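You operate a simulated robot arm through the tools that you are given. There is no shell and no other tool.

The job below is to be done with a simulated two-armed robot. You get a single attempt, and the scene is never put back.

## Task
Put the job card's ringed cylinder on the silver tip, clamp it and switch on.
Fine: ring colour as the card says under BOOSTER; swing arm over it, its black knob at TIGHT before the power goes on; amplitude and time by the card; no stroke.

The check looks at the end state, three seconds after you hand in, the way a careful person would. Anything else that was tipped, shoved, dropped, spilled or broken makes it a failure.

## Robot
Two 7-joint arms with fingered hands on one trunk that stands fixed in place. Base frame: the origin is at the foot of the trunk, x ahead of it, y to its left, z up; the work surface is at about z = 86. Units: cm, degrees, N and s.
The left shoulder is at [7, 17.2, 132.7], the right one opposite. Payload 5 kg a hand.
The tool frame of a hand sits at the grasp point between the pads (the TCP): z along the fingers, y along the line on which they close. The tips reach 4.3 cm beyond it. The gripper opens to 14.4 cm. The gripper's body begins 5 cm behind the TCP. The gripper is a hand of 5 fingers: y runs from the thumb to the fingers, the wrist lies at [-2.1, -12.4, -22.1] in the tool frame, and closing takes about 1.5 s.
Orientation is that of the tool frame in the base frame, as [roll, pitch, yaw] about the fixed x, y, z axes, in that order (R = Rz(yaw) Ry(pitch) Rx(roll)). With the fingers straight down and the wrist toward the robot, the tool's x, y and z point along [0, 1, 0], [1, 0, 0] and [0, 0, -1] of the base frame.

## Interface
- The arms move only by the tool step_arm. It takes "left_steps", "right_steps" or both (then of equal length, played together; a hand with none holds still); each is a list of rows, each a list of 2 entries, a list of its own where there are three numbers: the shift along the tool's x, y, z in units of 150 mm (1.0 is 150 mm), then the turn, a rotation vector about the tool's x, y, z in units of 180 degrees (1.0 is 180 degrees). In form: [[[dx, dy, dz], [wx, wy, wz]], ...]. A call has 1 to 20 rows; each row is the pose to reach, as a shift and turn from the pose commanded when the call began, along the tool's axes at that moment. "left_fingers" and "right_fingers" are, for a hand that has rows, the opening, from 0 (shut) to 1 (fully open), set as the call begins (left out, the last holds). A call with a number of a shift or a turn outside -1 to 1 is refused whole. Rows are played at 5 a second. More than 5 cm and 8.6 degrees between two rows, or a gripper value outside its range, and nothing of the call is played. Where a pose cannot be reached the arm comes as near as it can. A force on the tool above 90 N (or 10 N above the force at the start of the call, whichever is more), or a blocked arm, ends the call early, and 0.2 s more pass. The fingers move at their own pace (about 4.5 cm/s each) and stop on an object; they squeeze with about 27 N. The grip force told is the motor's: it shows also when the fingers shut on nothing. Time passes only in rows, and 0.2 s behind the last, so rows that repeat a pose let the fingers close. The reply holds the time, the measured pose of the TCP, the force on the tool along the base axes, the opening and the grip force, in the units named above and with some noise, with the torque about the TCP (base axes, N m) and any sound that the robot's microphone picked up.
- Cameras (640 x 400 px; columns grow to the right, rows downward): "scene" is now at [11.4, 7.25, 158.38]; the picture's right is [0.70, -0.72, -0.00], its down [-0.27, -0.27, -0.93] and it looks along [0.66, 0.65, -0.38] (base axes); focal length 221 px, centre (320, 200). "left" rides on the left gripper at [-8.6, -10.9, -16.8] in its tool frame; the picture's right is [-0.80, -0.28, 0.53], its down [0.54, -0.73, 0.42] and it looks along [0.27, 0.63, 0.73] (tool axes); focal length 275 px, centre (320, 200). "right" rides on the right gripper at [8.6, -10.8, -16.8] in its tool frame; the picture's right is [-0.80, 0.28, -0.53], its down [-0.54, -0.73, 0.42] and it looks along [-0.27, 0.63, 0.73] (tool axes); focal length 275 px, centre (320, 200). There is no depth. A picture from a camera that has moved, and an enlarged one, comes with that camera's place and axes in the base frame and with its lens. The place of the scene camera against the robot may be out by one fixed shift of up to 1.2 cm in any direction.
- snapshot(camera): a new picture of that camera. The clock stands still meanwhile.
- raise_lower(by): slides the trunk up (or, below 0, down) by that many cm; the arms and the scene camera ride with it, the base frame stays. It gives what a move gives, with no picture.
- curl_fingers(index, middle, ring, little, thumb_bend, thumb_turn, hand): sets how far each is bent, from 0 (flat) to 1 (curled in); at 0.3 the hand is open as for a grip, at 0.7 the pads meet at the TCP. One left out holds its place. A second passes; each finger stops where it meets its share of the squeeze, and holds until it gets a number again. A gripper value or a shape takes the hand back. It gives what a move gives, with no picture; readings hold the bend of each and the force on index, middle, ring, little, thumb and palm. thumb_turn goes from beside the hand (0) to across from the fingers (1), as for a grip.
- grasp_type(shape, hand): the hand has 5 fingers and takes this shape, open, in about a second: jaw (thumb against the fingers, like two jaws); tri (thumb and two fingers); tip (a fingertip pinch); poke (one finger out to press); point (the index stretched); flat (the hand flat); cup (the hand cupped); fist (a fist). The gripper value then closes the fingers along that shape, each until it touches; the sizes above hold for jaw. It gives what a move gives, with no picture.
- turn_head(pan, tilt): turns the head with the scene camera to pan (to the left, within 86 degrees either way) and tilt (down, from -29 to 69), counted from straight ahead of the robot. It gives what a move gives.
- zoom(camera, box): a new picture of the part [left, top, right, bottom] of that camera's present view, enlarged. The clock stands still meanwhile.
- finish_job(): hands the job in; it is judged then, once.

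Nothing tells you positions but the pictures and the camera data. Unless the task says otherwise, let go and move clear before handing in.

The tools are called as name(argument=value, ...) on one line, values as JSON. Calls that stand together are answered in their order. step_arm: Moves the arms, as the interface text tells. Its arguments: {"type":"object","properties":{"left_steps":{"type":"array"},"left_fingers":{"type":"number"},"right_steps":{"type":"array"},"right_fingers":{"type":"number"}},"required":[]} The other tools are called the same way: raise_lower (by) slides the trunk up or down; grasp_type (shape, hand) gives the hand a shape; curl_fingers (index, middle, ring, little, thumb_bend, thumb_turn, hand) moves the fingers one by one; turn_head (pan, tilt) turns the head that bears the scene camera; snapshot (camera) takes a picture; zoom (camera, box) takes an enlarged picture of a part of a camera's view; finish_job () hands the job in.

At the start:

```text
time: 0.0
left_eef_pos: [51.56, 67.83, 150.04]
left_ee_rot: [180.0, 0.0, 90.1]
left_contact_force: [1.0, -0.1, -0.6]
left_moment: [0.01, 0.01, 0.01]
left_width: 14.35
left_gripper_force: 0.1
left_shape: jaw
left_bend: [0.3, 0.3, 0.3, 0.3, 0.3, 0.98]
left_finger forces: [0.0, 0.0, 0.0, 0.0, 0.1, 0.1]
right_eef_pos: [73.08, 3.38, 152.71]
right_ee_rot: [180.0, 0.1, 89.9]
right_contact_force: [0.6, 0.4, 0.0]
right_moment: [-0.01, -0.02, 0.03]
right_width: 14.35
right_gripper_force: 0.1
right_shape: jaw
right_bend: [0.3, 0.3, 0.3, 0.3, 0.3, 0.98]
right_finger forces: [0.0, 0.0, 0.0, 0.0, 0.1, 0.0]
trunk travel left (down, up): [-42.5, 51.5]
head pan, tilt: [44.3, 22.3]
```

scene: 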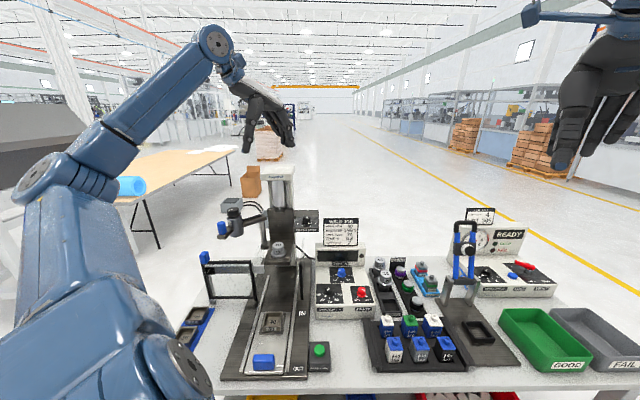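
right: 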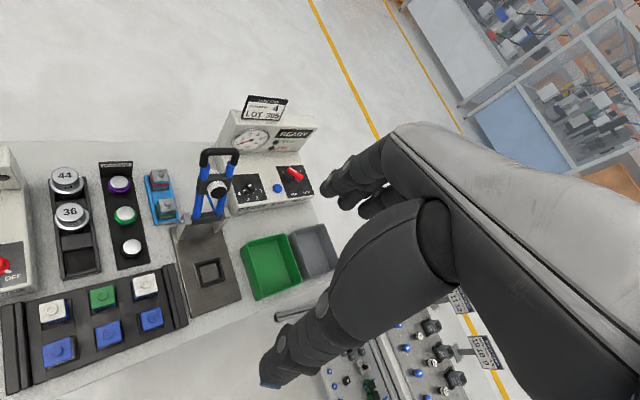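
left: 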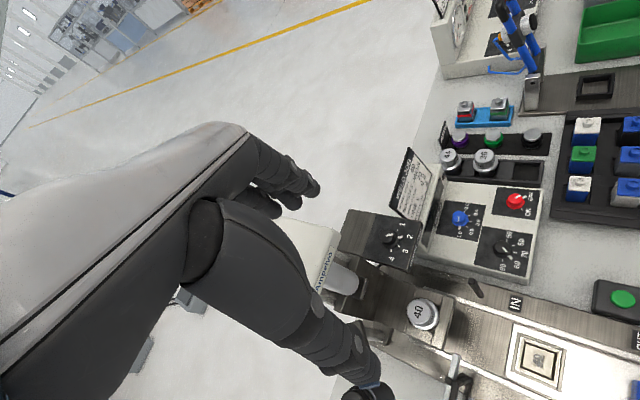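

I see an ultrasonic welder-type bench with job card, a rack of ringed cylinders (boosters), a column with a swing arm, and control boxes. I'll zoom in first to read the card and the parts.

zoom(camera="scene", box=[300, 200, 400, 262])

zoom(camera="scene", box=[200, 160, 360, 260])

zoom(camera="scene", box=[300, 240, 460, 340])

zoom(camera="left", box=[320, 130, 560, 280])

```text
6.40 times, centred on (350, 231) of scene
camera zoom: at [11.4, 7.25, 158.38], right [0.7, -0.72, 0.0], down [-0.27, -0.27, -0.93], along [0.66, 0.65, -0.38], focal length 1417 px, centre (128, 2)
```

zoom: 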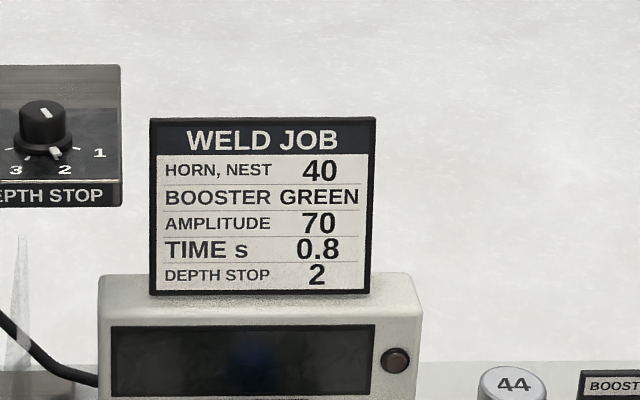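

```text
4.00 times, centred on (280, 210) of scene
camera zoom: at [11.4, 7.25, 158.38], right [0.7, -0.72, 0.0], down [-0.27, -0.27, -0.93], along [0.66, 0.65, -0.38], focal length 886 px, centre (480, 160)
```

zoom: 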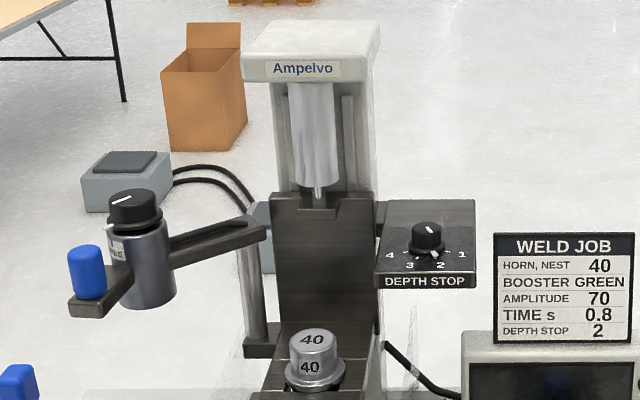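

```text
4.00 times, centred on (380, 290) of scene
camera zoom: at [11.4, 7.25, 158.38], right [0.7, -0.72, 0.0], down [-0.27, -0.27, -0.93], along [0.66, 0.65, -0.38], focal length 886 px, centre (80, -160)
```

zoom: 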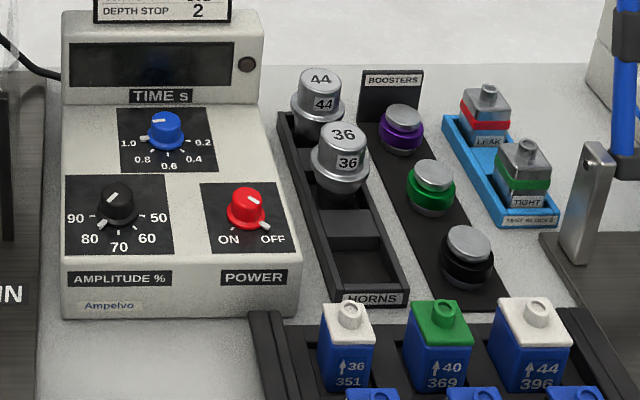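

```text
2.67 times, centred on (440, 205) of left
camera zoom: at [40.75, 59.18, 166.77], right [-0.28, -0.8, -0.53], down [-0.73, 0.54, -0.42], along [0.63, 0.27, -0.73], focal length 734 px, centre (0, 187)
```

zoom: 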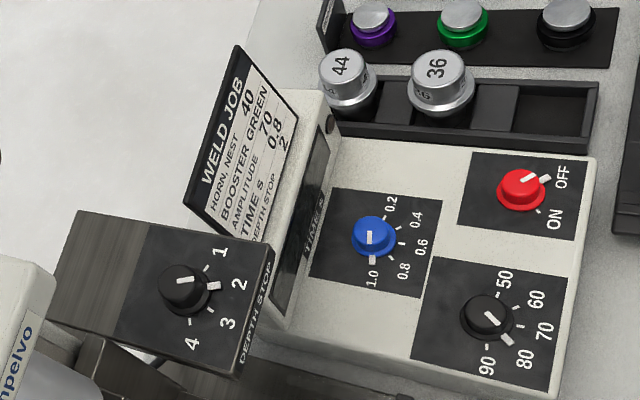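

The card reads horn/nest 40, booster GREEN, amplitude 70, time 0.8, depth stop 2. The horn marked 40 sits at the press column with a swing arm beside it. I'll look closer at those before moving.

zoom(camera="scene", box=[200, 190, 280, 240])

zoom(camera="scene", box=[230, 200, 326, 260])

zoom(camera="scene", box=[310, 255, 374, 295])

zoom(camera="left", box=[300, 250, 540, 400])

zoom(camera="right", box=[40, 140, 200, 240])

turn_head(pan=55, tilt=30)

snapshot(camera="scene")

```text
8.00 times, centred on (240, 215) of scene
camera zoom: at [11.4, 7.25, 158.38], right [0.7, -0.72, 0.0], down [-0.27, -0.27, -0.93], along [0.66, 0.65, -0.38], focal length 1771 px, centre (960, 80)
```

zoom: 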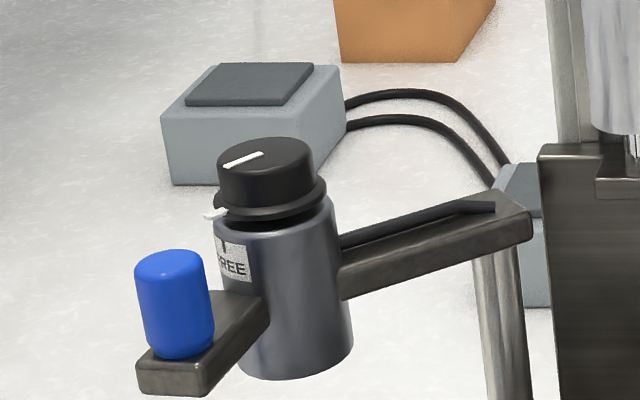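

```text
6.67 times, centred on (278, 230) of scene
camera zoom: at [11.4, 7.25, 158.38], right [0.7, -0.72, 0.0], down [-0.27, -0.27, -0.93], along [0.66, 0.65, -0.38], focal length 1476 px, centre (600, 0)
```

zoom: 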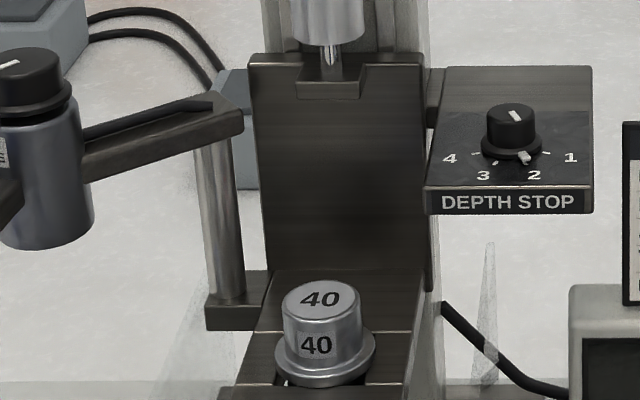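

```text
10.00 times, centred on (342, 275) of scene
camera zoom: at [11.4, 7.25, 158.38], right [0.7, -0.72, 0.0], down [-0.27, -0.27, -0.93], along [0.66, 0.65, -0.38], focal length 2214 px, centre (100, -550)
```

zoom: 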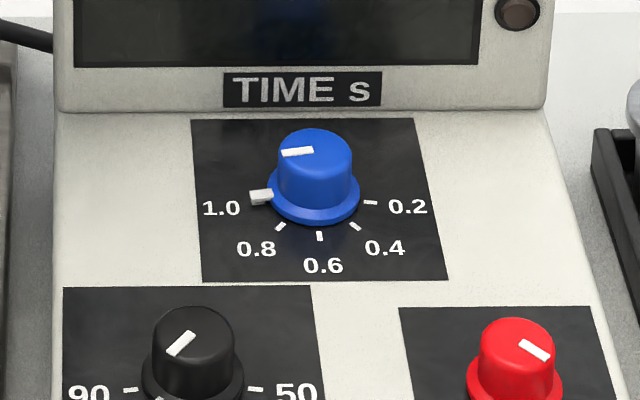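

```text
2.67 times, centred on (420, 325) of left
camera zoom: at [40.75, 59.18, 166.77], right [-0.28, -0.8, -0.53], down [-0.73, 0.54, -0.42], along [0.63, 0.27, -0.73], focal length 734 px, centre (53, -133)
```

zoom: 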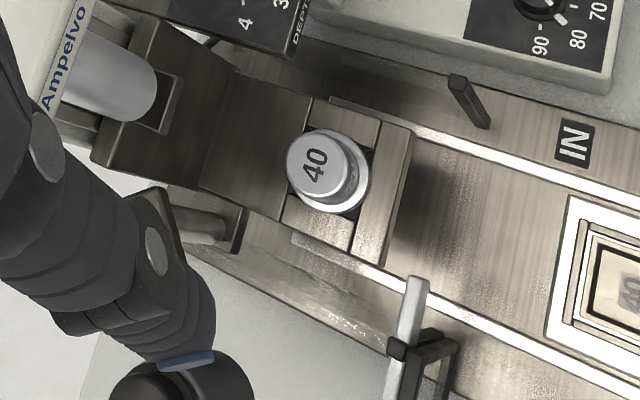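

```text
4.00 times, centred on (120, 190) of right
camera zoom: at [62.27, 11.99, 169.5], right [0.28, -0.8, 0.53], down [-0.73, -0.54, -0.42], along [0.63, -0.27, -0.73], focal length 1101 px, centre (1120, 240)
```

zoom: 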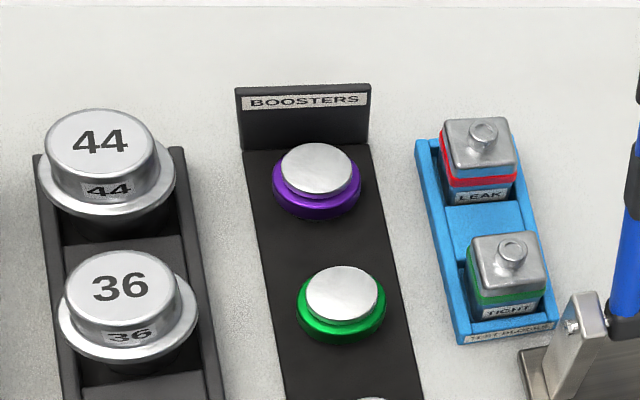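

```text
time: 0.7
left_eef_pos: [51.7, 67.79, 150.21]
left_ee_rot: [-179.9, 0.0, 90.0]
left_contact_force: [-0.2, -0.2, -1.0]
left_moment: [0.01, -0.01, 0.0]
left_width: 14.35
left_gripper_force: 0.1
left_shape: jaw
left_bend: [0.3, 0.3, 0.3, 0.3, 0.3, 0.98]
left_finger forces: [0.0, 0.1, 0.1, 0.1, 0.0, 0.0]
right_eef_pos: [73.06, 3.44, 152.71]
right_ee_rot: [180.0, 0.0, 90.0]
right_contact_force: [0.0, 0.8, 0.0]
right_moment: [0.04, 0.02, 0.0]
right_width: 14.33
right_gripper_force: 0.1
right_shape: jaw
right_bend: [0.3, 0.3, 0.3, 0.3, 0.3, 0.98]
right_finger forces: [0.0, 0.1, 0.1, 0.1, 0.0, 0.1]
trunk travel left (down, up): [-42.5, 51.5]
head pan, tilt: [55.0, 30.0]
```

```text
taken
camera scene: at [9.96, 8.17, 157.16], right [0.82, -0.57, 0.0], down [-0.29, -0.41, -0.87], along [0.5, 0.71, -0.5], focal length 221 px, centre (320, 200)
```

scene: 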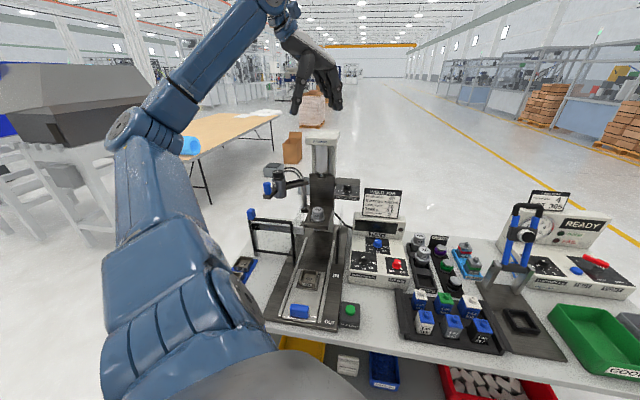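

The press stands at about [51, 68] with its horn 40 top around z 112; the boosters are around [90, 31, 90]. I'll take detailed views from the current head pose to measure things accurately.

zoom(camera="scene", box=[256, 160, 352, 220])

zoom(camera="scene", box=[270, 190, 366, 250])

zoom(camera="scene", box=[340, 225, 420, 275])

zoom(camera="scene", box=[400, 225, 480, 275])

```text
6.67 times, centred on (304, 190) of scene
camera zoom: at [9.96, 8.17, 157.16], right [0.82, -0.57, 0.0], down [-0.29, -0.41, -0.87], along [0.5, 0.71, -0.5], focal length 1476 px, centre (427, 267)
```

zoom: 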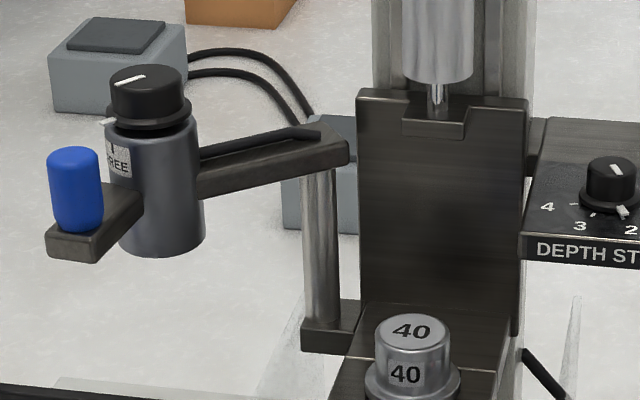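

```text
6.67 times, centred on (318, 220) of scene
camera zoom: at [9.96, 8.17, 157.16], right [0.82, -0.57, 0.0], down [-0.29, -0.41, -0.87], along [0.5, 0.71, -0.5], focal length 1476 px, centre (333, 67)
```

zoom: 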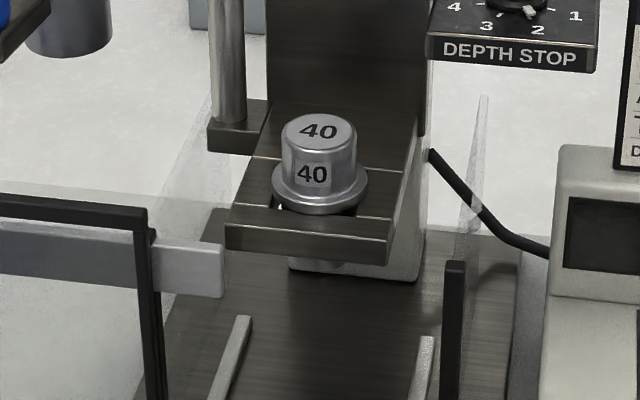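

```text
8.00 times, centred on (380, 250) of scene
camera zoom: at [9.96, 8.17, 157.16], right [0.82, -0.57, 0.0], down [-0.29, -0.41, -0.87], along [0.5, 0.71, -0.5], focal length 1771 px, centre (-160, -200)
```

zoom: 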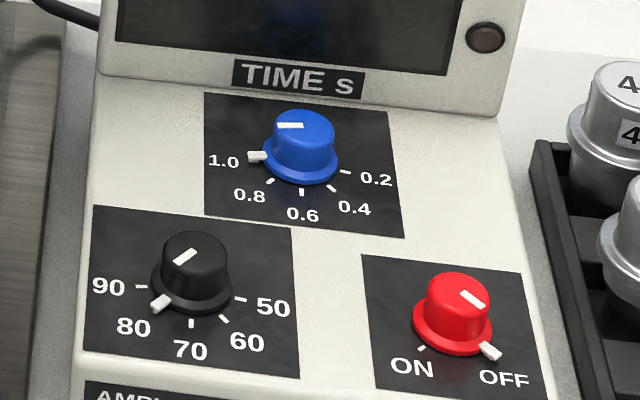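

```text
8.00 times, centred on (440, 250) of scene
camera zoom: at [9.96, 8.17, 157.16], right [0.82, -0.57, 0.0], down [-0.29, -0.41, -0.87], along [0.5, 0.71, -0.5], focal length 1771 px, centre (-640, -200)
```

zoom: 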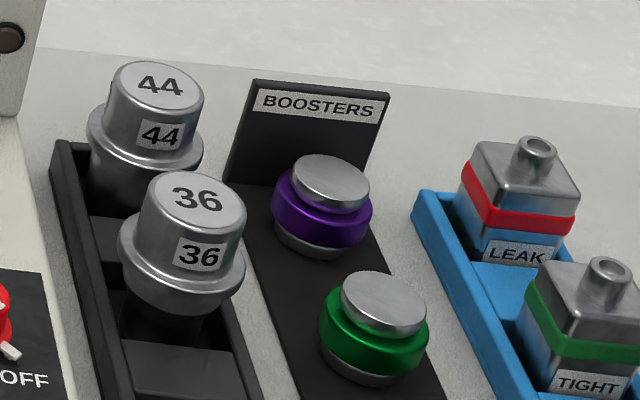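

Horn top is roughly at [52.7, 69.8, 109.5] and the swing arm is parked to its left. I'll move the left hand back and turn it so its camera sees the press and swing arm from the side.

step_arm(left_steps=[[[-0.04, -0.08, 0.0], [0, 0, -0.0417]], [[-0.08, -0.16, 0.05], [0, 0, -0.0833]], [[-0.12, -0.24, 0.1], [0, 0, -0.125]], [[-0.16, -0.32, 0.15], [0, 0, -0.1667]], [[-0.2, -0.4, 0.2], [0, 0, -0.2083]], [[-0.24, -0.48, 0.25], [0, 0, -0.25]], [[-0.28, -0.56, 0.3], [0, 0, -0.2917]], [[-0.32, -0.64, 0.35], [0, 0, -0.3333]], [[-0.36, -0.72, 0.4], [0, 0, -0.375]], [[-0.4, -0.8, 0.45], [0, 0, -0.4167]], [[-0.44, -0.88, 0.5], [0, 0, -0.4583]], [[-0.46, -0.98, 0.55], [0, 0, -0.5]]])

snapshot(camera="left")

snapshot(camera="scene")

```text
time: 3.3
left_eef_pos: [36.79, 60.68, 141.92]
left_ee_rot: [-180.0, 0.0, -179.9]
left_contact_force: [0.1, -1.0, -0.3]
left_moment: [0.0, 0.0, -0.03]
left_width: 14.4
left_gripper_force: 0.1
left_shape: jaw
left_bend: [0.3, 0.3, 0.3, 0.3, 0.3, 0.98]
left_finger forces: [0.0, 0.0, 0.0, 0.1, 0.0, 0.1]
right_eef_pos: [72.93, 3.39, 152.74]
right_ee_rot: [180.0, 0.0, 90.0]
right_contact_force: [-0.5, -0.4, -0.9]
right_moment: [0.03, -0.02, 0.01]
right_width: 14.37
right_gripper_force: 0.1
right_shape: jaw
right_bend: [0.3, 0.3, 0.3, 0.3, 0.3, 0.98]
right_finger forces: [0.0, 0.0, 0.0, 0.1, 0.0, 0.0]
trunk travel left (down, up): [-42.5, 51.5]
head pan, tilt: [55.0, 30.0]
```

```text
taken
camera left: at [45.38, 49.88, 158.71], right [0.8, -0.28, -0.53], down [-0.54, -0.73, -0.42], along [-0.27, 0.63, -0.73], focal length 275 px, centre (320, 200)
```

left: 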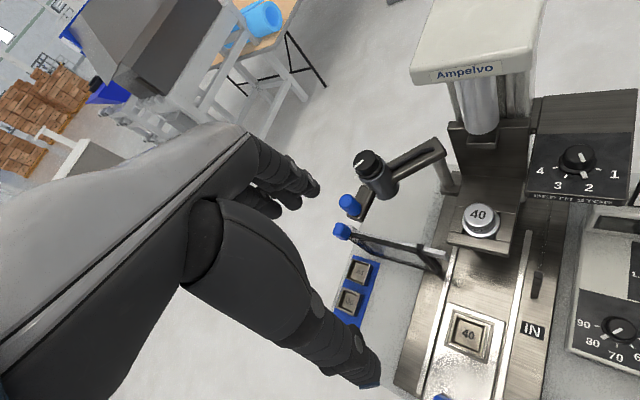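

```text
taken
camera scene: at [9.88, 8.06, 157.16], right [0.82, -0.57, 0.0], down [-0.29, -0.41, -0.87], along [0.5, 0.71, -0.5], focal length 221 px, centre (320, 200)
```

scene: 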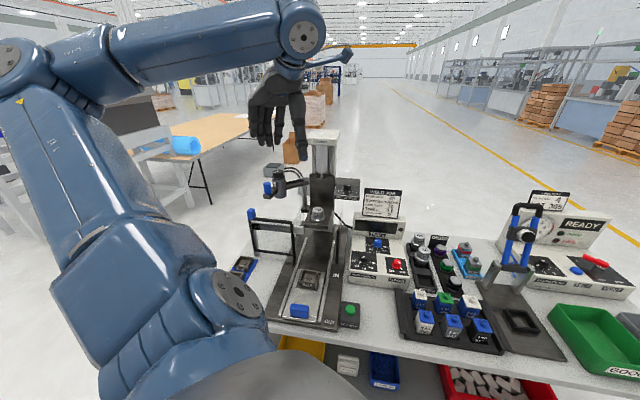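

Now the left camera sees the press, swing arm, and knobs clearly. I'll enlarge the swing arm and horn to triangulate.

zoom(camera="left", box=[320, 130, 480, 230])

zoom(camera="left", box=[400, 130, 560, 230])

zoom(camera="scene", box=[250, 160, 346, 220])

```text
4.00 times, centred on (400, 180) of left
camera zoom: at [45.38, 49.88, 158.71], right [0.8, -0.28, -0.53], down [-0.54, -0.73, -0.42], along [-0.27, 0.63, -0.73], focal length 1101 px, centre (0, 280)
```

zoom: 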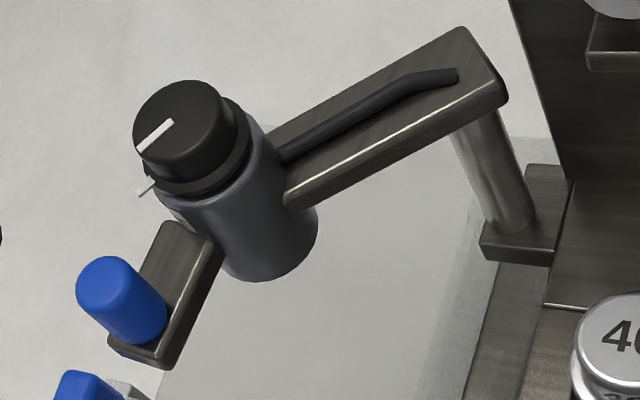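

```text
4.00 times, centred on (480, 180) of left
camera zoom: at [45.38, 49.88, 158.71], right [0.8, -0.28, -0.53], down [-0.54, -0.73, -0.42], along [-0.27, 0.63, -0.73], focal length 1101 px, centre (-320, 280)
```

zoom: 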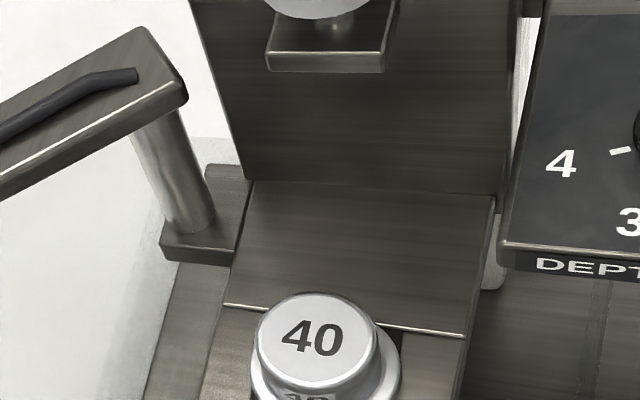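

```text
6.67 times, centred on (298, 190) of scene
camera zoom: at [9.88, 8.06, 157.16], right [0.82, -0.57, 0.0], down [-0.29, -0.41, -0.87], along [0.5, 0.71, -0.5], focal length 1476 px, centre (467, 267)
```

zoom: 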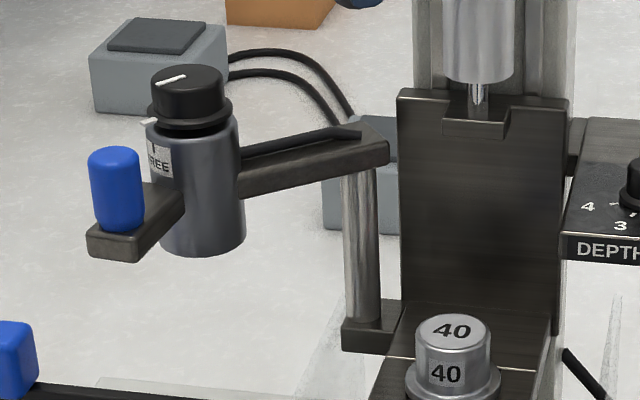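

Triangulated: horn top ≈ [52.9, 69.7, 109.5]; swing post ≈ [52.6, 80.4]; knob top ≈ [42.4, 81.0, 124.3]; blue handle ≈ [36.2, 78.1, 118–122]. Let me look at the hand's own geometry and the booster rack up close.

zoom(camera="scene", box=[230, 60, 326, 120])

zoom(camera="scene", box=[230, 100, 326, 160])

zoom(camera="left", box=[170, 100, 410, 250])

zoom(camera="left", box=[400, 100, 640, 250])

zoom(camera="left", box=[400, 250, 640, 400])

```text
6.67 times, centred on (278, 90) of scene
camera zoom: at [9.88, 8.06, 157.16], right [0.82, -0.57, 0.0], down [-0.29, -0.41, -0.87], along [0.5, 0.71, -0.5], focal length 1476 px, centre (600, 933)
```

zoom: 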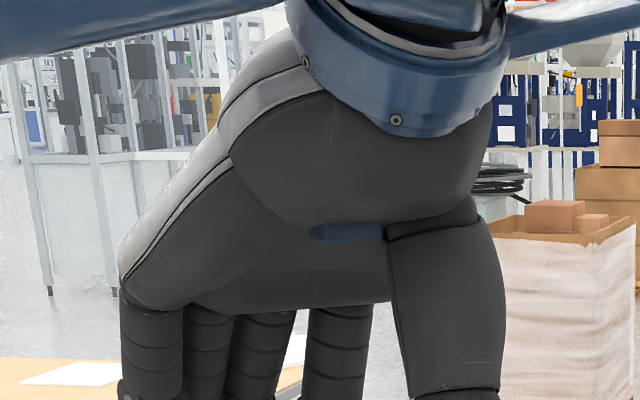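

```text
6.67 times, centred on (278, 130) of scene
camera zoom: at [9.88, 8.06, 157.16], right [0.82, -0.57, 0.0], down [-0.29, -0.41, -0.87], along [0.5, 0.71, -0.5], focal length 1476 px, centre (600, 667)
```

zoom: 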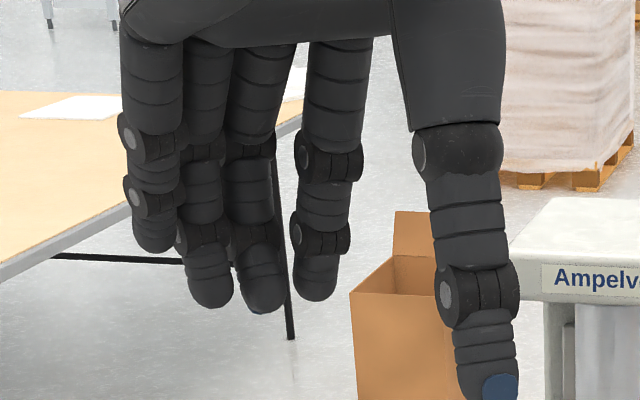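

```text
2.67 times, centred on (290, 175) of left
camera zoom: at [45.38, 49.88, 158.71], right [0.8, -0.28, -0.53], down [-0.54, -0.73, -0.42], along [-0.27, 0.63, -0.73], focal length 734 px, centre (400, 267)
```

zoom: 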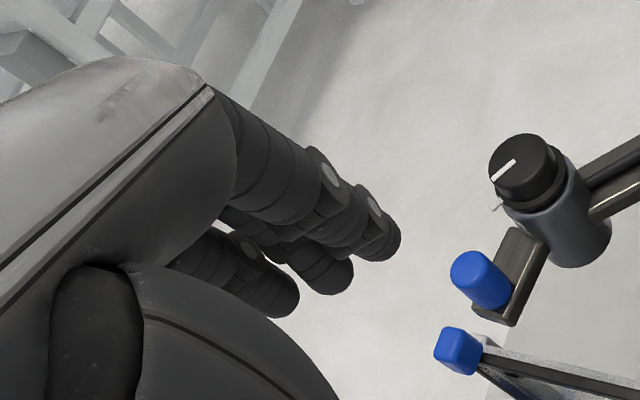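

```text
2.67 times, centred on (520, 175) of left
camera zoom: at [45.38, 49.88, 158.71], right [0.8, -0.28, -0.53], down [-0.54, -0.73, -0.42], along [-0.27, 0.63, -0.73], focal length 734 px, centre (-213, 267)
```

zoom: 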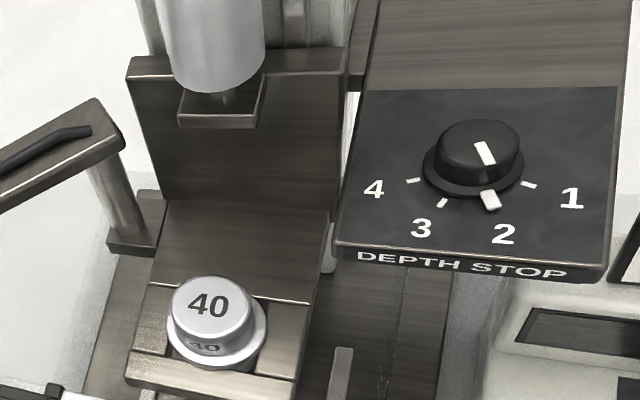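

```text
2.67 times, centred on (520, 325) of left
camera zoom: at [45.38, 49.88, 158.71], right [0.8, -0.28, -0.53], down [-0.54, -0.73, -0.42], along [-0.27, 0.63, -0.73], focal length 734 px, centre (-213, -133)
```

zoom: 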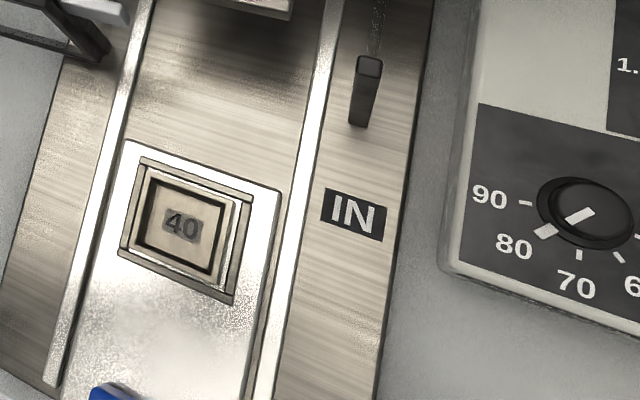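

Depth stop (2), nest 40 and horn 40 already agree with the card. I notice faint clear panels near the press; I'll look closer at them, and at the base.

zoom(camera="scene", box=[235, 195, 363, 275])

zoom(camera="scene", box=[225, 230, 385, 330])

zoom(camera="left", box=[330, 180, 490, 280])

zoom(camera="scene", box=[320, 170, 416, 230])

```text
5.00 times, centred on (299, 235) of scene
camera zoom: at [9.88, 8.06, 157.16], right [0.82, -0.57, 0.0], down [-0.29, -0.41, -0.87], along [0.5, 0.71, -0.5], focal length 1107 px, centre (425, 25)
```

zoom: 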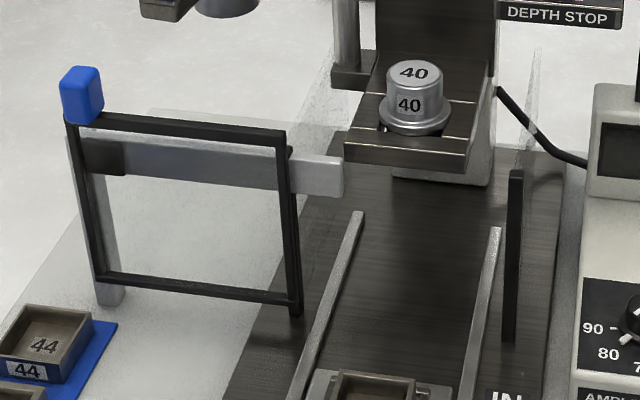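

```text
4.00 times, centred on (305, 280) of scene
camera zoom: at [9.88, 8.06, 157.16], right [0.82, -0.57, 0.0], down [-0.29, -0.41, -0.87], along [0.5, 0.71, -0.5], focal length 886 px, centre (380, -120)
```

zoom: 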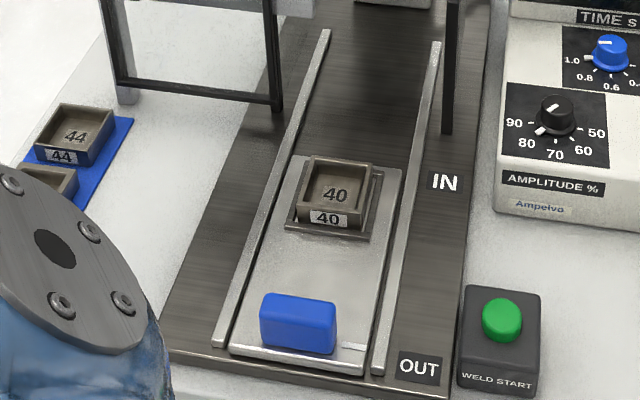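

```text
4.00 times, centred on (410, 230) of left
camera zoom: at [45.38, 49.88, 158.71], right [0.8, -0.28, -0.53], down [-0.54, -0.73, -0.42], along [-0.27, 0.63, -0.73], focal length 1101 px, centre (-40, 80)
```

zoom: 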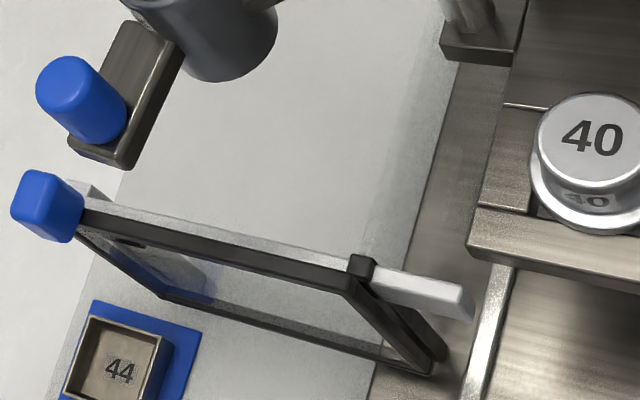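

```text
6.67 times, centred on (368, 200) of scene
camera zoom: at [9.88, 8.06, 157.16], right [0.82, -0.57, 0.0], down [-0.29, -0.41, -0.87], along [0.5, 0.71, -0.5], focal length 1476 px, centre (0, 200)
```

zoom: 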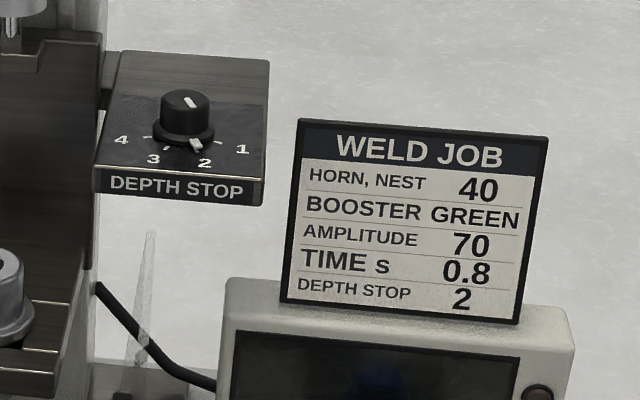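

Side shields are below about z 107 and the door is parked open; all else matches. Next I'll try the "tri" hand shape in free air to see how the fingers lie.

grasp_type(hand="left", shape="tri")

zoom(camera="scene", box=[230, 90, 326, 150])

snapshot(camera="left")

```text
time: 4.2
left_eef_pos: [36.85, 60.78, 141.92]
left_ee_rot: [179.9, 0.0, 180.0]
left_contact_force: [0.0, -0.5, 0.5]
left_moment: [0.01, -0.05, 0.0]
left_width: 14.38
left_gripper_force: 0.1
left_shape: tri
left_bend: [0.3, 0.3, 0.99, 0.99, 0.3, 0.98]
left_finger forces: [0.0, 0.1, 0.1, 0.0, 0.1, 0.0]
right_eef_pos: [73.07, 3.48, 152.79]
right_ee_rot: [-180.0, 0.1, 90.0]
right_contact_force: [0.3, -0.5, 0.2]
right_moment: [-0.02, 0.03, -0.02]
right_width: 14.35
right_gripper_force: 0.1
right_shape: jaw
right_bend: [0.3, 0.3, 0.3, 0.3, 0.3, 0.98]
right_finger forces: [0.0, 0.1, 0.0, 0.0, 0.0, 0.1]
trunk travel left (down, up): [-42.5, 51.5]
head pan, tilt: [55.0, 30.0]
```

```text
6.67 times, centred on (278, 120) of scene
camera zoom: at [9.97, 8.21, 157.15], right [0.82, -0.57, 0.0], down [-0.29, -0.41, -0.87], along [0.5, 0.71, -0.5], focal length 1476 px, centre (600, 733)
```

zoom: 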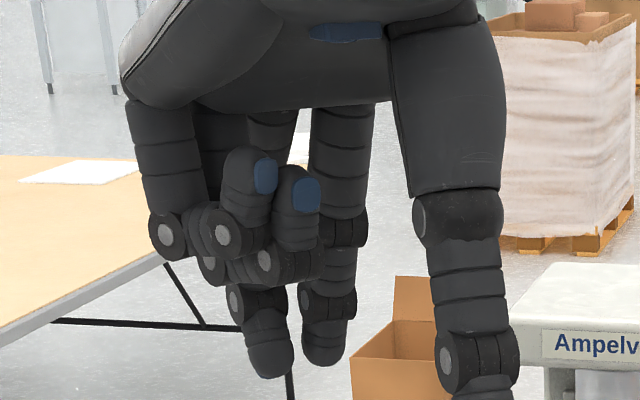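

```text
taken
camera left: at [45.46, 50.02, 158.64], right [0.8, -0.29, -0.53], down [-0.54, -0.73, -0.42], along [-0.27, 0.63, -0.73], focal length 275 px, centre (320, 200)
```

left: 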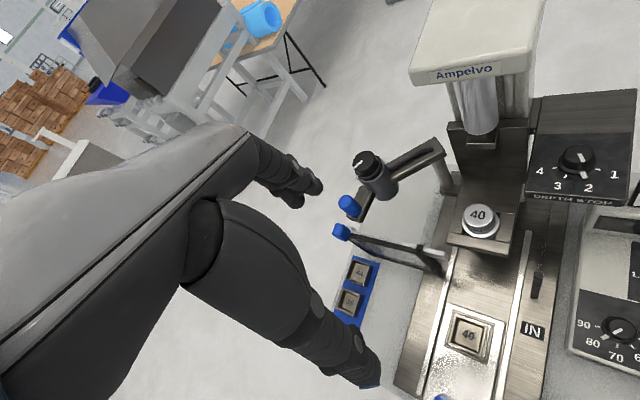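

The tri shape keeps thumb, index and middle for gripping with the others tucked up, which suits the boosters and knobs. I'll carry the left hand across high up toward the booster rack, and move the right arm aside.

step_arm(left_steps=[[[-0.133, -0.076, 0], [0, 0, 0.0437]], [[-0.267, -0.152, 0], [0, 0, 0.0873]], [[-0.4, -0.228, 0], [0, 0, 0.131]], [[-0.533, -0.305, 0], [0, 0, 0.1746]], [[-0.667, -0.381, 0], [0, 0, 0.2183]], [[-0.8, -0.457, 0], [0, 0, 0.2619]], [[-0.933, -0.533, 0], [0, 0, 0.3056]]], right_steps=[[[-0.14, 0, 0], [0, 0, 0]], [[-0.28, 0, 0], [0, 0, 0]], [[-0.42, 0, 0], [0, 0, 0]], [[-0.56, 0, 0], [0, 0, 0]], [[-0.7, 0, 0], [0, 0, 0]], [[-0.84, 0, 0], [0, 0, 0]], [[-0.98, 0, 0], [0, 0, 0]]])

```text
time: 5.8
left_eef_pos: [50.91, 52.9, 142.04]
left_ee_rot: [-180.0, -0.1, 124.9]
left_contact_force: [0.5, 0.0, -0.2]
left_moment: [0.03, 0.01, 0.04]
left_width: 14.37
left_gripper_force: 0.0
left_shape: tri
left_bend: [0.3, 0.3, 0.99, 0.99, 0.3, 0.98]
left_finger forces: [0.1, 0.0, 0.0, 0.0, 0.0, 0.0]
right_eef_pos: [73.13, -11.48, 152.78]
right_ee_rot: [-179.8, -0.1, 89.9]
right_contact_force: [0.7, -0.4, 0.6]
right_moment: [0.09, -0.03, 0.04]
right_width: 14.37
right_gripper_force: 0.0
right_shape: jaw
right_bend: [0.3, 0.3, 0.3, 0.3, 0.3, 0.98]
right_finger forces: [0.0, 0.1, 0.0, 0.1, 0.1, 0.0]
trunk travel left (down, up): [-42.5, 51.5]
head pan, tilt: [55.0, 30.0]
```

step_arm(left_steps=[[[-0.139, 0.0655, 0], [0, 0, 0.0437]], [[-0.278, 0.131, 0], [0, 0, 0.0873]], [[-0.417, 0.196, 0], [0, 0, 0.131]], [[-0.556, 0.262, 0], [0, 0, 0.1746]], [[-0.695, 0.327, 0], [0, 0, 0.2183]], [[-0.834, 0.393, 0], [0, 0, 0.2619]], [[-0.973, 0.458, 0], [0, 0, 0.3056]]])

snapshot(camera="left")

```text
time: 7.4
left_eef_pos: [65.01, 44.77, 141.97]
left_ee_rot: [-179.9, -0.1, 69.8]
left_contact_force: [0.9, -0.5, 0.1]
left_moment: [-0.05, 0.04, -0.02]
left_width: 14.36
left_gripper_force: 0.0
left_shape: tri
left_bend: [0.3, 0.3, 0.99, 0.99, 0.3, 0.98]
left_finger forces: [0.0, 0.0, 0.0, 0.1, 0.0, 0.0]
right_eef_pos: [73.2, -11.31, 152.76]
right_ee_rot: [-179.9, -0.1, 90.0]
right_contact_force: [0.8, 0.2, -0.5]
right_moment: [0.02, 0.04, 0.03]
right_width: 14.38
right_gripper_force: 0.1
right_shape: jaw
right_bend: [0.3, 0.3, 0.3, 0.3, 0.3, 0.98]
right_finger forces: [0.1, 0.0, 0.0, 0.0, 0.1, 0.1]
trunk travel left (down, up): [-42.5, 51.5]
head pan, tilt: [55.0, 30.0]
```

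```text
taken
camera left: at [51.89, 40.46, 158.55], right [-0.54, -0.65, -0.53], down [-0.49, 0.76, -0.42], along [0.68, 0.04, -0.73], focal length 275 px, centre (320, 200)
```

left: 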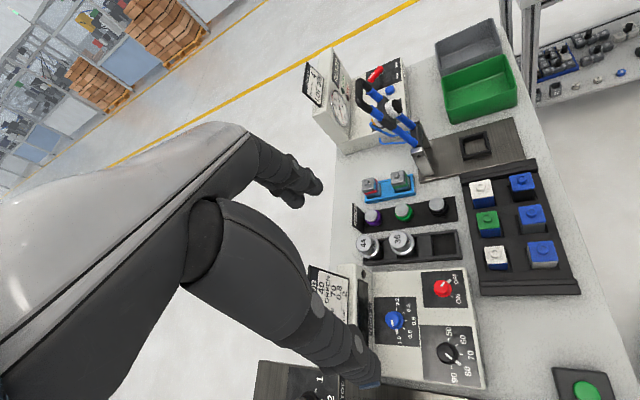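

step_arm(left_steps=[[[-0.04, 0.21, 0.16], [0, 0, 0]], [[-0.09, 0.42, 0.33], [0, 0, 0]], [[-0.13, 0.63, 0.5], [0, 0, 0]], [[-0.175, 0.844, 0.667], [0, 0, 0]]])

snapshot(camera="left")

turn_head(pan=35, tilt=35)

snapshot(camera="scene")

```text
time: 8.4
left_eef_pos: [76.02, 38.01, 131.42]
left_ee_rot: [-179.9, 0.0, 70.0]
left_contact_force: [0.3, -0.3, 0.1]
left_moment: [0.0, 0.03, -0.03]
left_width: 14.37
left_gripper_force: 0.0
left_shape: tri
left_bend: [0.3, 0.3, 0.99, 0.99, 0.3, 0.98]
left_finger forces: [0.0, 0.0, 0.0, 0.0, 0.0, 0.0]
right_eef_pos: [73.23, -11.47, 152.62]
right_ee_rot: [-179.8, -0.1, 90.1]
right_contact_force: [2.0, -0.5, -0.5]
right_moment: [0.06, 0.07, 0.05]
right_width: 14.35
right_gripper_force: 0.1
right_shape: jaw
right_bend: [0.3, 0.3, 0.3, 0.3, 0.3, 0.98]
right_finger forces: [0.0, 0.1, 0.0, 0.0, 0.0, 0.0]
trunk travel left (down, up): [-42.5, 51.5]
head pan, tilt: [55.0, 30.0]
```

```text
taken
camera left: at [62.97, 33.53, 148.07], right [-0.54, -0.65, -0.53], down [-0.5, 0.76, -0.42], along [0.68, 0.04, -0.73], focal length 275 px, centre (320, 200)
```

left: 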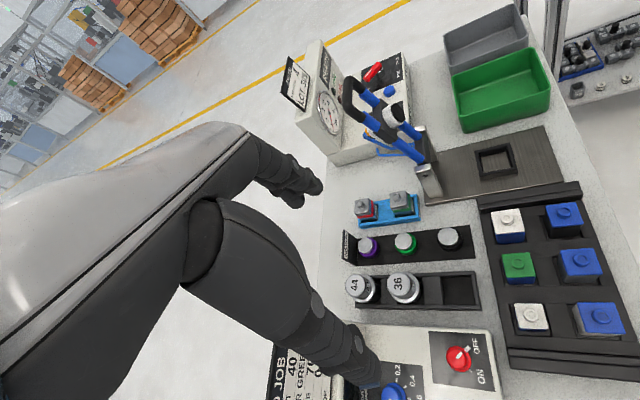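

```text
time: 9.2
left_eef_pos: [75.78, 37.84, 131.44]
left_ee_rot: [-180.0, -0.1, 69.9]
left_contact_force: [0.1, 0.2, -0.5]
left_moment: [0.02, 0.01, 0.01]
left_width: 14.39
left_gripper_force: 0.1
left_shape: tri
left_bend: [0.3, 0.3, 0.99, 0.99, 0.3, 0.98]
left_finger forces: [0.0, 0.1, 0.1, 0.0, 0.0, 0.0]
right_eef_pos: [72.95, -11.31, 152.92]
right_ee_rot: [-180.0, 0.0, 90.1]
right_contact_force: [0.5, 0.8, 0.0]
right_moment: [-0.03, 0.01, -0.03]
right_width: 14.37
right_gripper_force: 0.1
right_shape: jaw
right_bend: [0.3, 0.3, 0.3, 0.3, 0.3, 0.98]
right_finger forces: [0.0, 0.0, 0.0, 0.1, 0.0, 0.1]
trunk travel left (down, up): [-42.5, 51.5]
head pan, tilt: [35.0, 35.0]
```

```text
taken
camera scene: at [11.97, 5.83, 156.38], right [0.57, -0.82, 0.0], down [-0.47, -0.33, -0.82], along [0.67, 0.47, -0.57], focal length 221 px, centre (320, 200)
```

scene: 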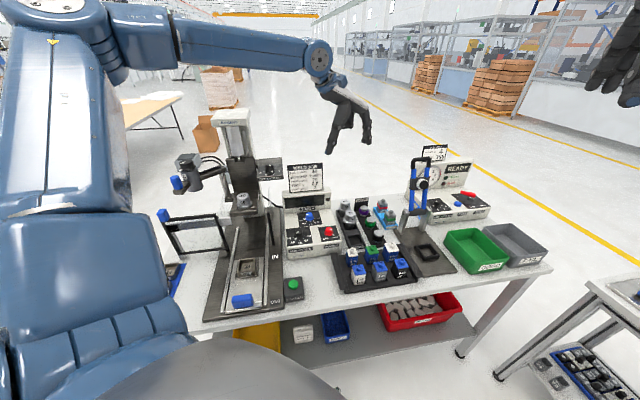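

Boosters in the left view run purple, green, black; the green is in the middle. I'll enlarge it for a precise fix.

zoom(camera="left", box=[340, 200, 468, 280])

zoom(camera="scene", box=[330, 190, 426, 250])

```text
5.00 times, centred on (404, 240) of left
camera zoom: at [62.68, 33.63, 148.21], right [-0.54, -0.65, -0.53], down [-0.5, 0.76, -0.42], along [0.68, 0.04, -0.73], focal length 1376 px, centre (-100, 0)
```

zoom: 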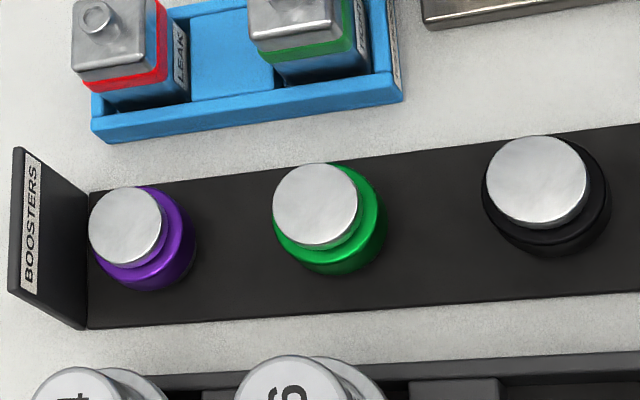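

```text
6.67 times, centred on (378, 220) of scene
camera zoom: at [11.97, 5.83, 156.38], right [0.57, -0.82, 0.0], down [-0.47, -0.33, -0.82], along [0.67, 0.47, -0.57], focal length 1476 px, centre (-67, 67)
```

zoom: 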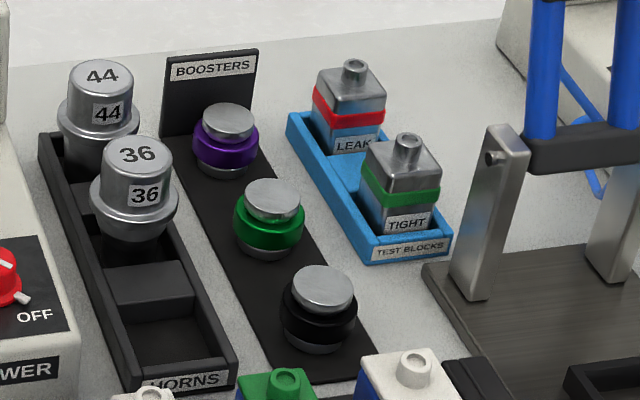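

Green booster top is at ≈ [89.9, 30.7, 90.8], about 3 cm tall with a 5.5 cm ring. I'll move to just above it with the fingers partly closed.

step_arm(left_steps=[[[-0.02, 0.13, 0.2], [0, 0, 0]], [[-0.045, 0.26, 0.4], [0, 0, 0]], [[-0.065, 0.39, 0.6], [0, 0, 0]], [[-0.087, 0.52, 0.8], [0, 0, 0]]], left_fingers=0.62)

snapshot(camera="left")

zoom(camera="scene", box=[320, 120, 448, 200])

```text
time: 10.2
left_eef_pos: [83.22, 34.41, 119.58]
left_ee_rot: [-179.7, 0.0, 70.0]
left_contact_force: [0.1, -0.2, 0.4]
left_moment: [0.03, 0.07, 0.02]
left_width: 8.98
left_gripper_force: 0.1
left_shape: tri
left_bend: [0.74, 0.4, 0.99, 0.99, 0.64, 1.0]
left_finger forces: [0.0, 0.1, 0.0, 0.1, 0.0, 0.0]
right_eef_pos: [73.28, -11.34, 152.66]
right_ee_rot: [-179.8, 0.0, 90.0]
right_contact_force: [1.3, 0.1, -0.9]
right_moment: [0.04, 0.05, -0.02]
right_width: 14.37
right_gripper_force: 0.2
right_shape: jaw
right_bend: [0.3, 0.3, 0.3, 0.3, 0.3, 0.98]
right_finger forces: [0.0, 0.0, 0.0, 0.0, 0.1, 0.0]
trunk travel left (down, up): [-42.5, 51.5]
head pan, tilt: [35.0, 35.0]
```

```text
taken
camera left: at [70.11, 30.04, 136.31], right [-0.54, -0.65, -0.53], down [-0.5, 0.76, -0.42], along [0.68, 0.04, -0.73], focal length 275 px, centre (320, 200)
```

left: 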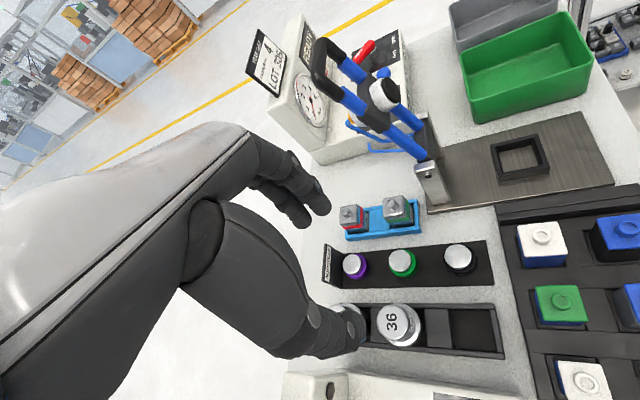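

```text
5.00 times, centred on (384, 160) of scene
camera zoom: at [12.24, 5.76, 156.35], right [0.57, -0.82, 0.0], down [-0.47, -0.33, -0.82], along [0.67, 0.47, -0.57], focal length 1107 px, centre (0, 400)
```

zoom: 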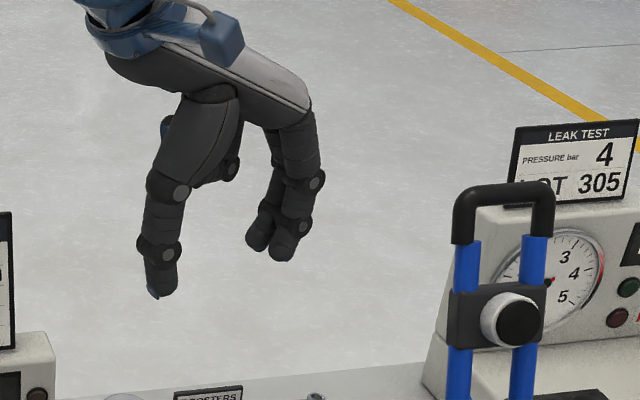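

step_arm(left_steps=[[[-0.03, 0.13, 0.2], [0, 0, 0]], [[-0.06, 0.26, 0.4], [0, 0, 0]], [[-0.09, 0.39, 0.6], [0, 0, 0]], [[-0.121, 0.505, 0.8], [0, 0, 0]]])

snapshot(camera="left")

zoom(camera="scene", box=[340, 160, 436, 220])

snapshot(camera="right")

```text
time: 11.2
left_eef_pos: [89.27, 29.61, 107.49]
left_ee_rot: [180.0, 0.0, 70.0]
left_contact_force: [0.2, -0.5, 1.0]
left_moment: [0.01, 0.04, 0.0]
left_width: 8.96
left_gripper_force: 0.1
left_shape: tri
left_bend: [0.74, 0.4, 0.99, 0.99, 0.64, 1.0]
left_finger forces: [0.1, 0.0, 0.0, 0.1, 0.0, 0.0]
right_eef_pos: [73.08, -11.36, 152.65]
right_ee_rot: [-179.9, 0.0, 90.1]
right_contact_force: [0.8, -0.1, 0.3]
right_moment: [0.02, 0.06, -0.01]
right_width: 14.36
right_gripper_force: 0.0
right_shape: jaw
right_bend: [0.3, 0.3, 0.3, 0.3, 0.3, 0.98]
right_finger forces: [0.1, 0.0, 0.0, 0.1, 0.1, 0.0]
trunk travel left (down, up): [-42.5, 51.5]
head pan, tilt: [35.0, 35.0]
```

```text
taken
camera left: at [76.18, 25.29, 124.24], right [-0.54, -0.65, -0.53], down [-0.5, 0.76, -0.42], along [0.68, 0.04, -0.73], focal length 275 px, centre (320, 200)
```

left: 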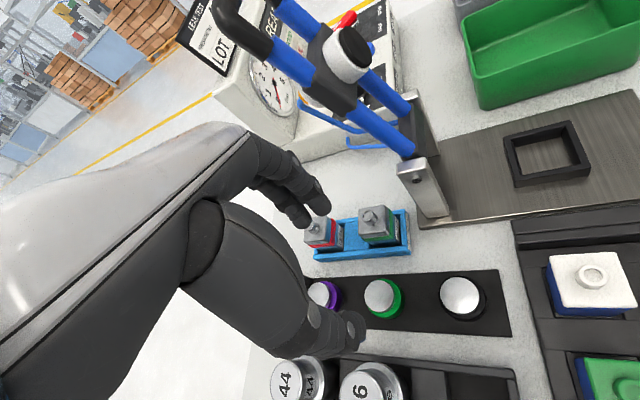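

```text
6.67 times, centred on (388, 190) of scene
camera zoom: at [12.16, 5.76, 156.36], right [0.57, -0.82, 0.0], down [-0.47, -0.33, -0.82], along [0.67, 0.47, -0.57], focal length 1476 px, centre (-133, 267)
```

zoom: 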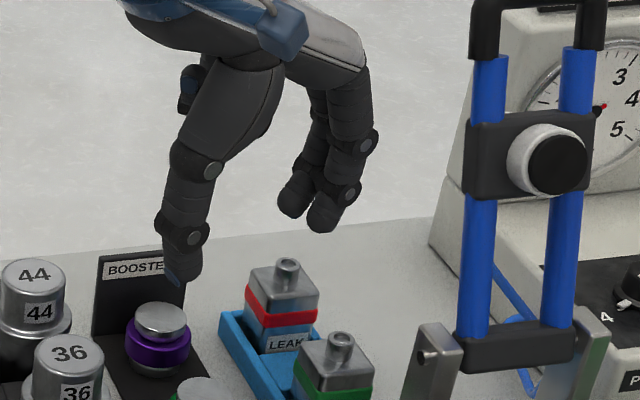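

```text
taken
camera right: at [62.45, -2.8, 169.51], right [0.28, -0.8, 0.53], down [-0.73, -0.54, -0.42], along [0.63, -0.27, -0.73], focal length 275 px, centre (320, 200)
```

right: 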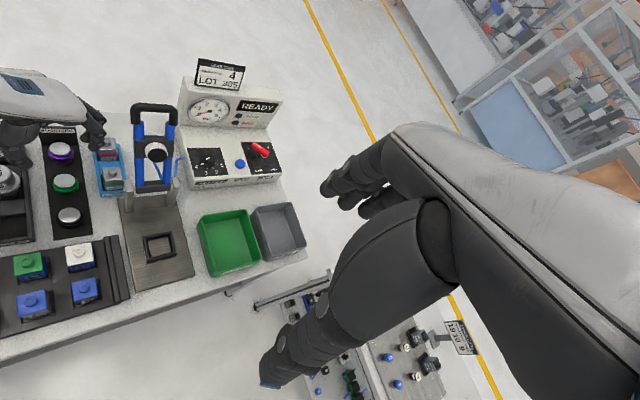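

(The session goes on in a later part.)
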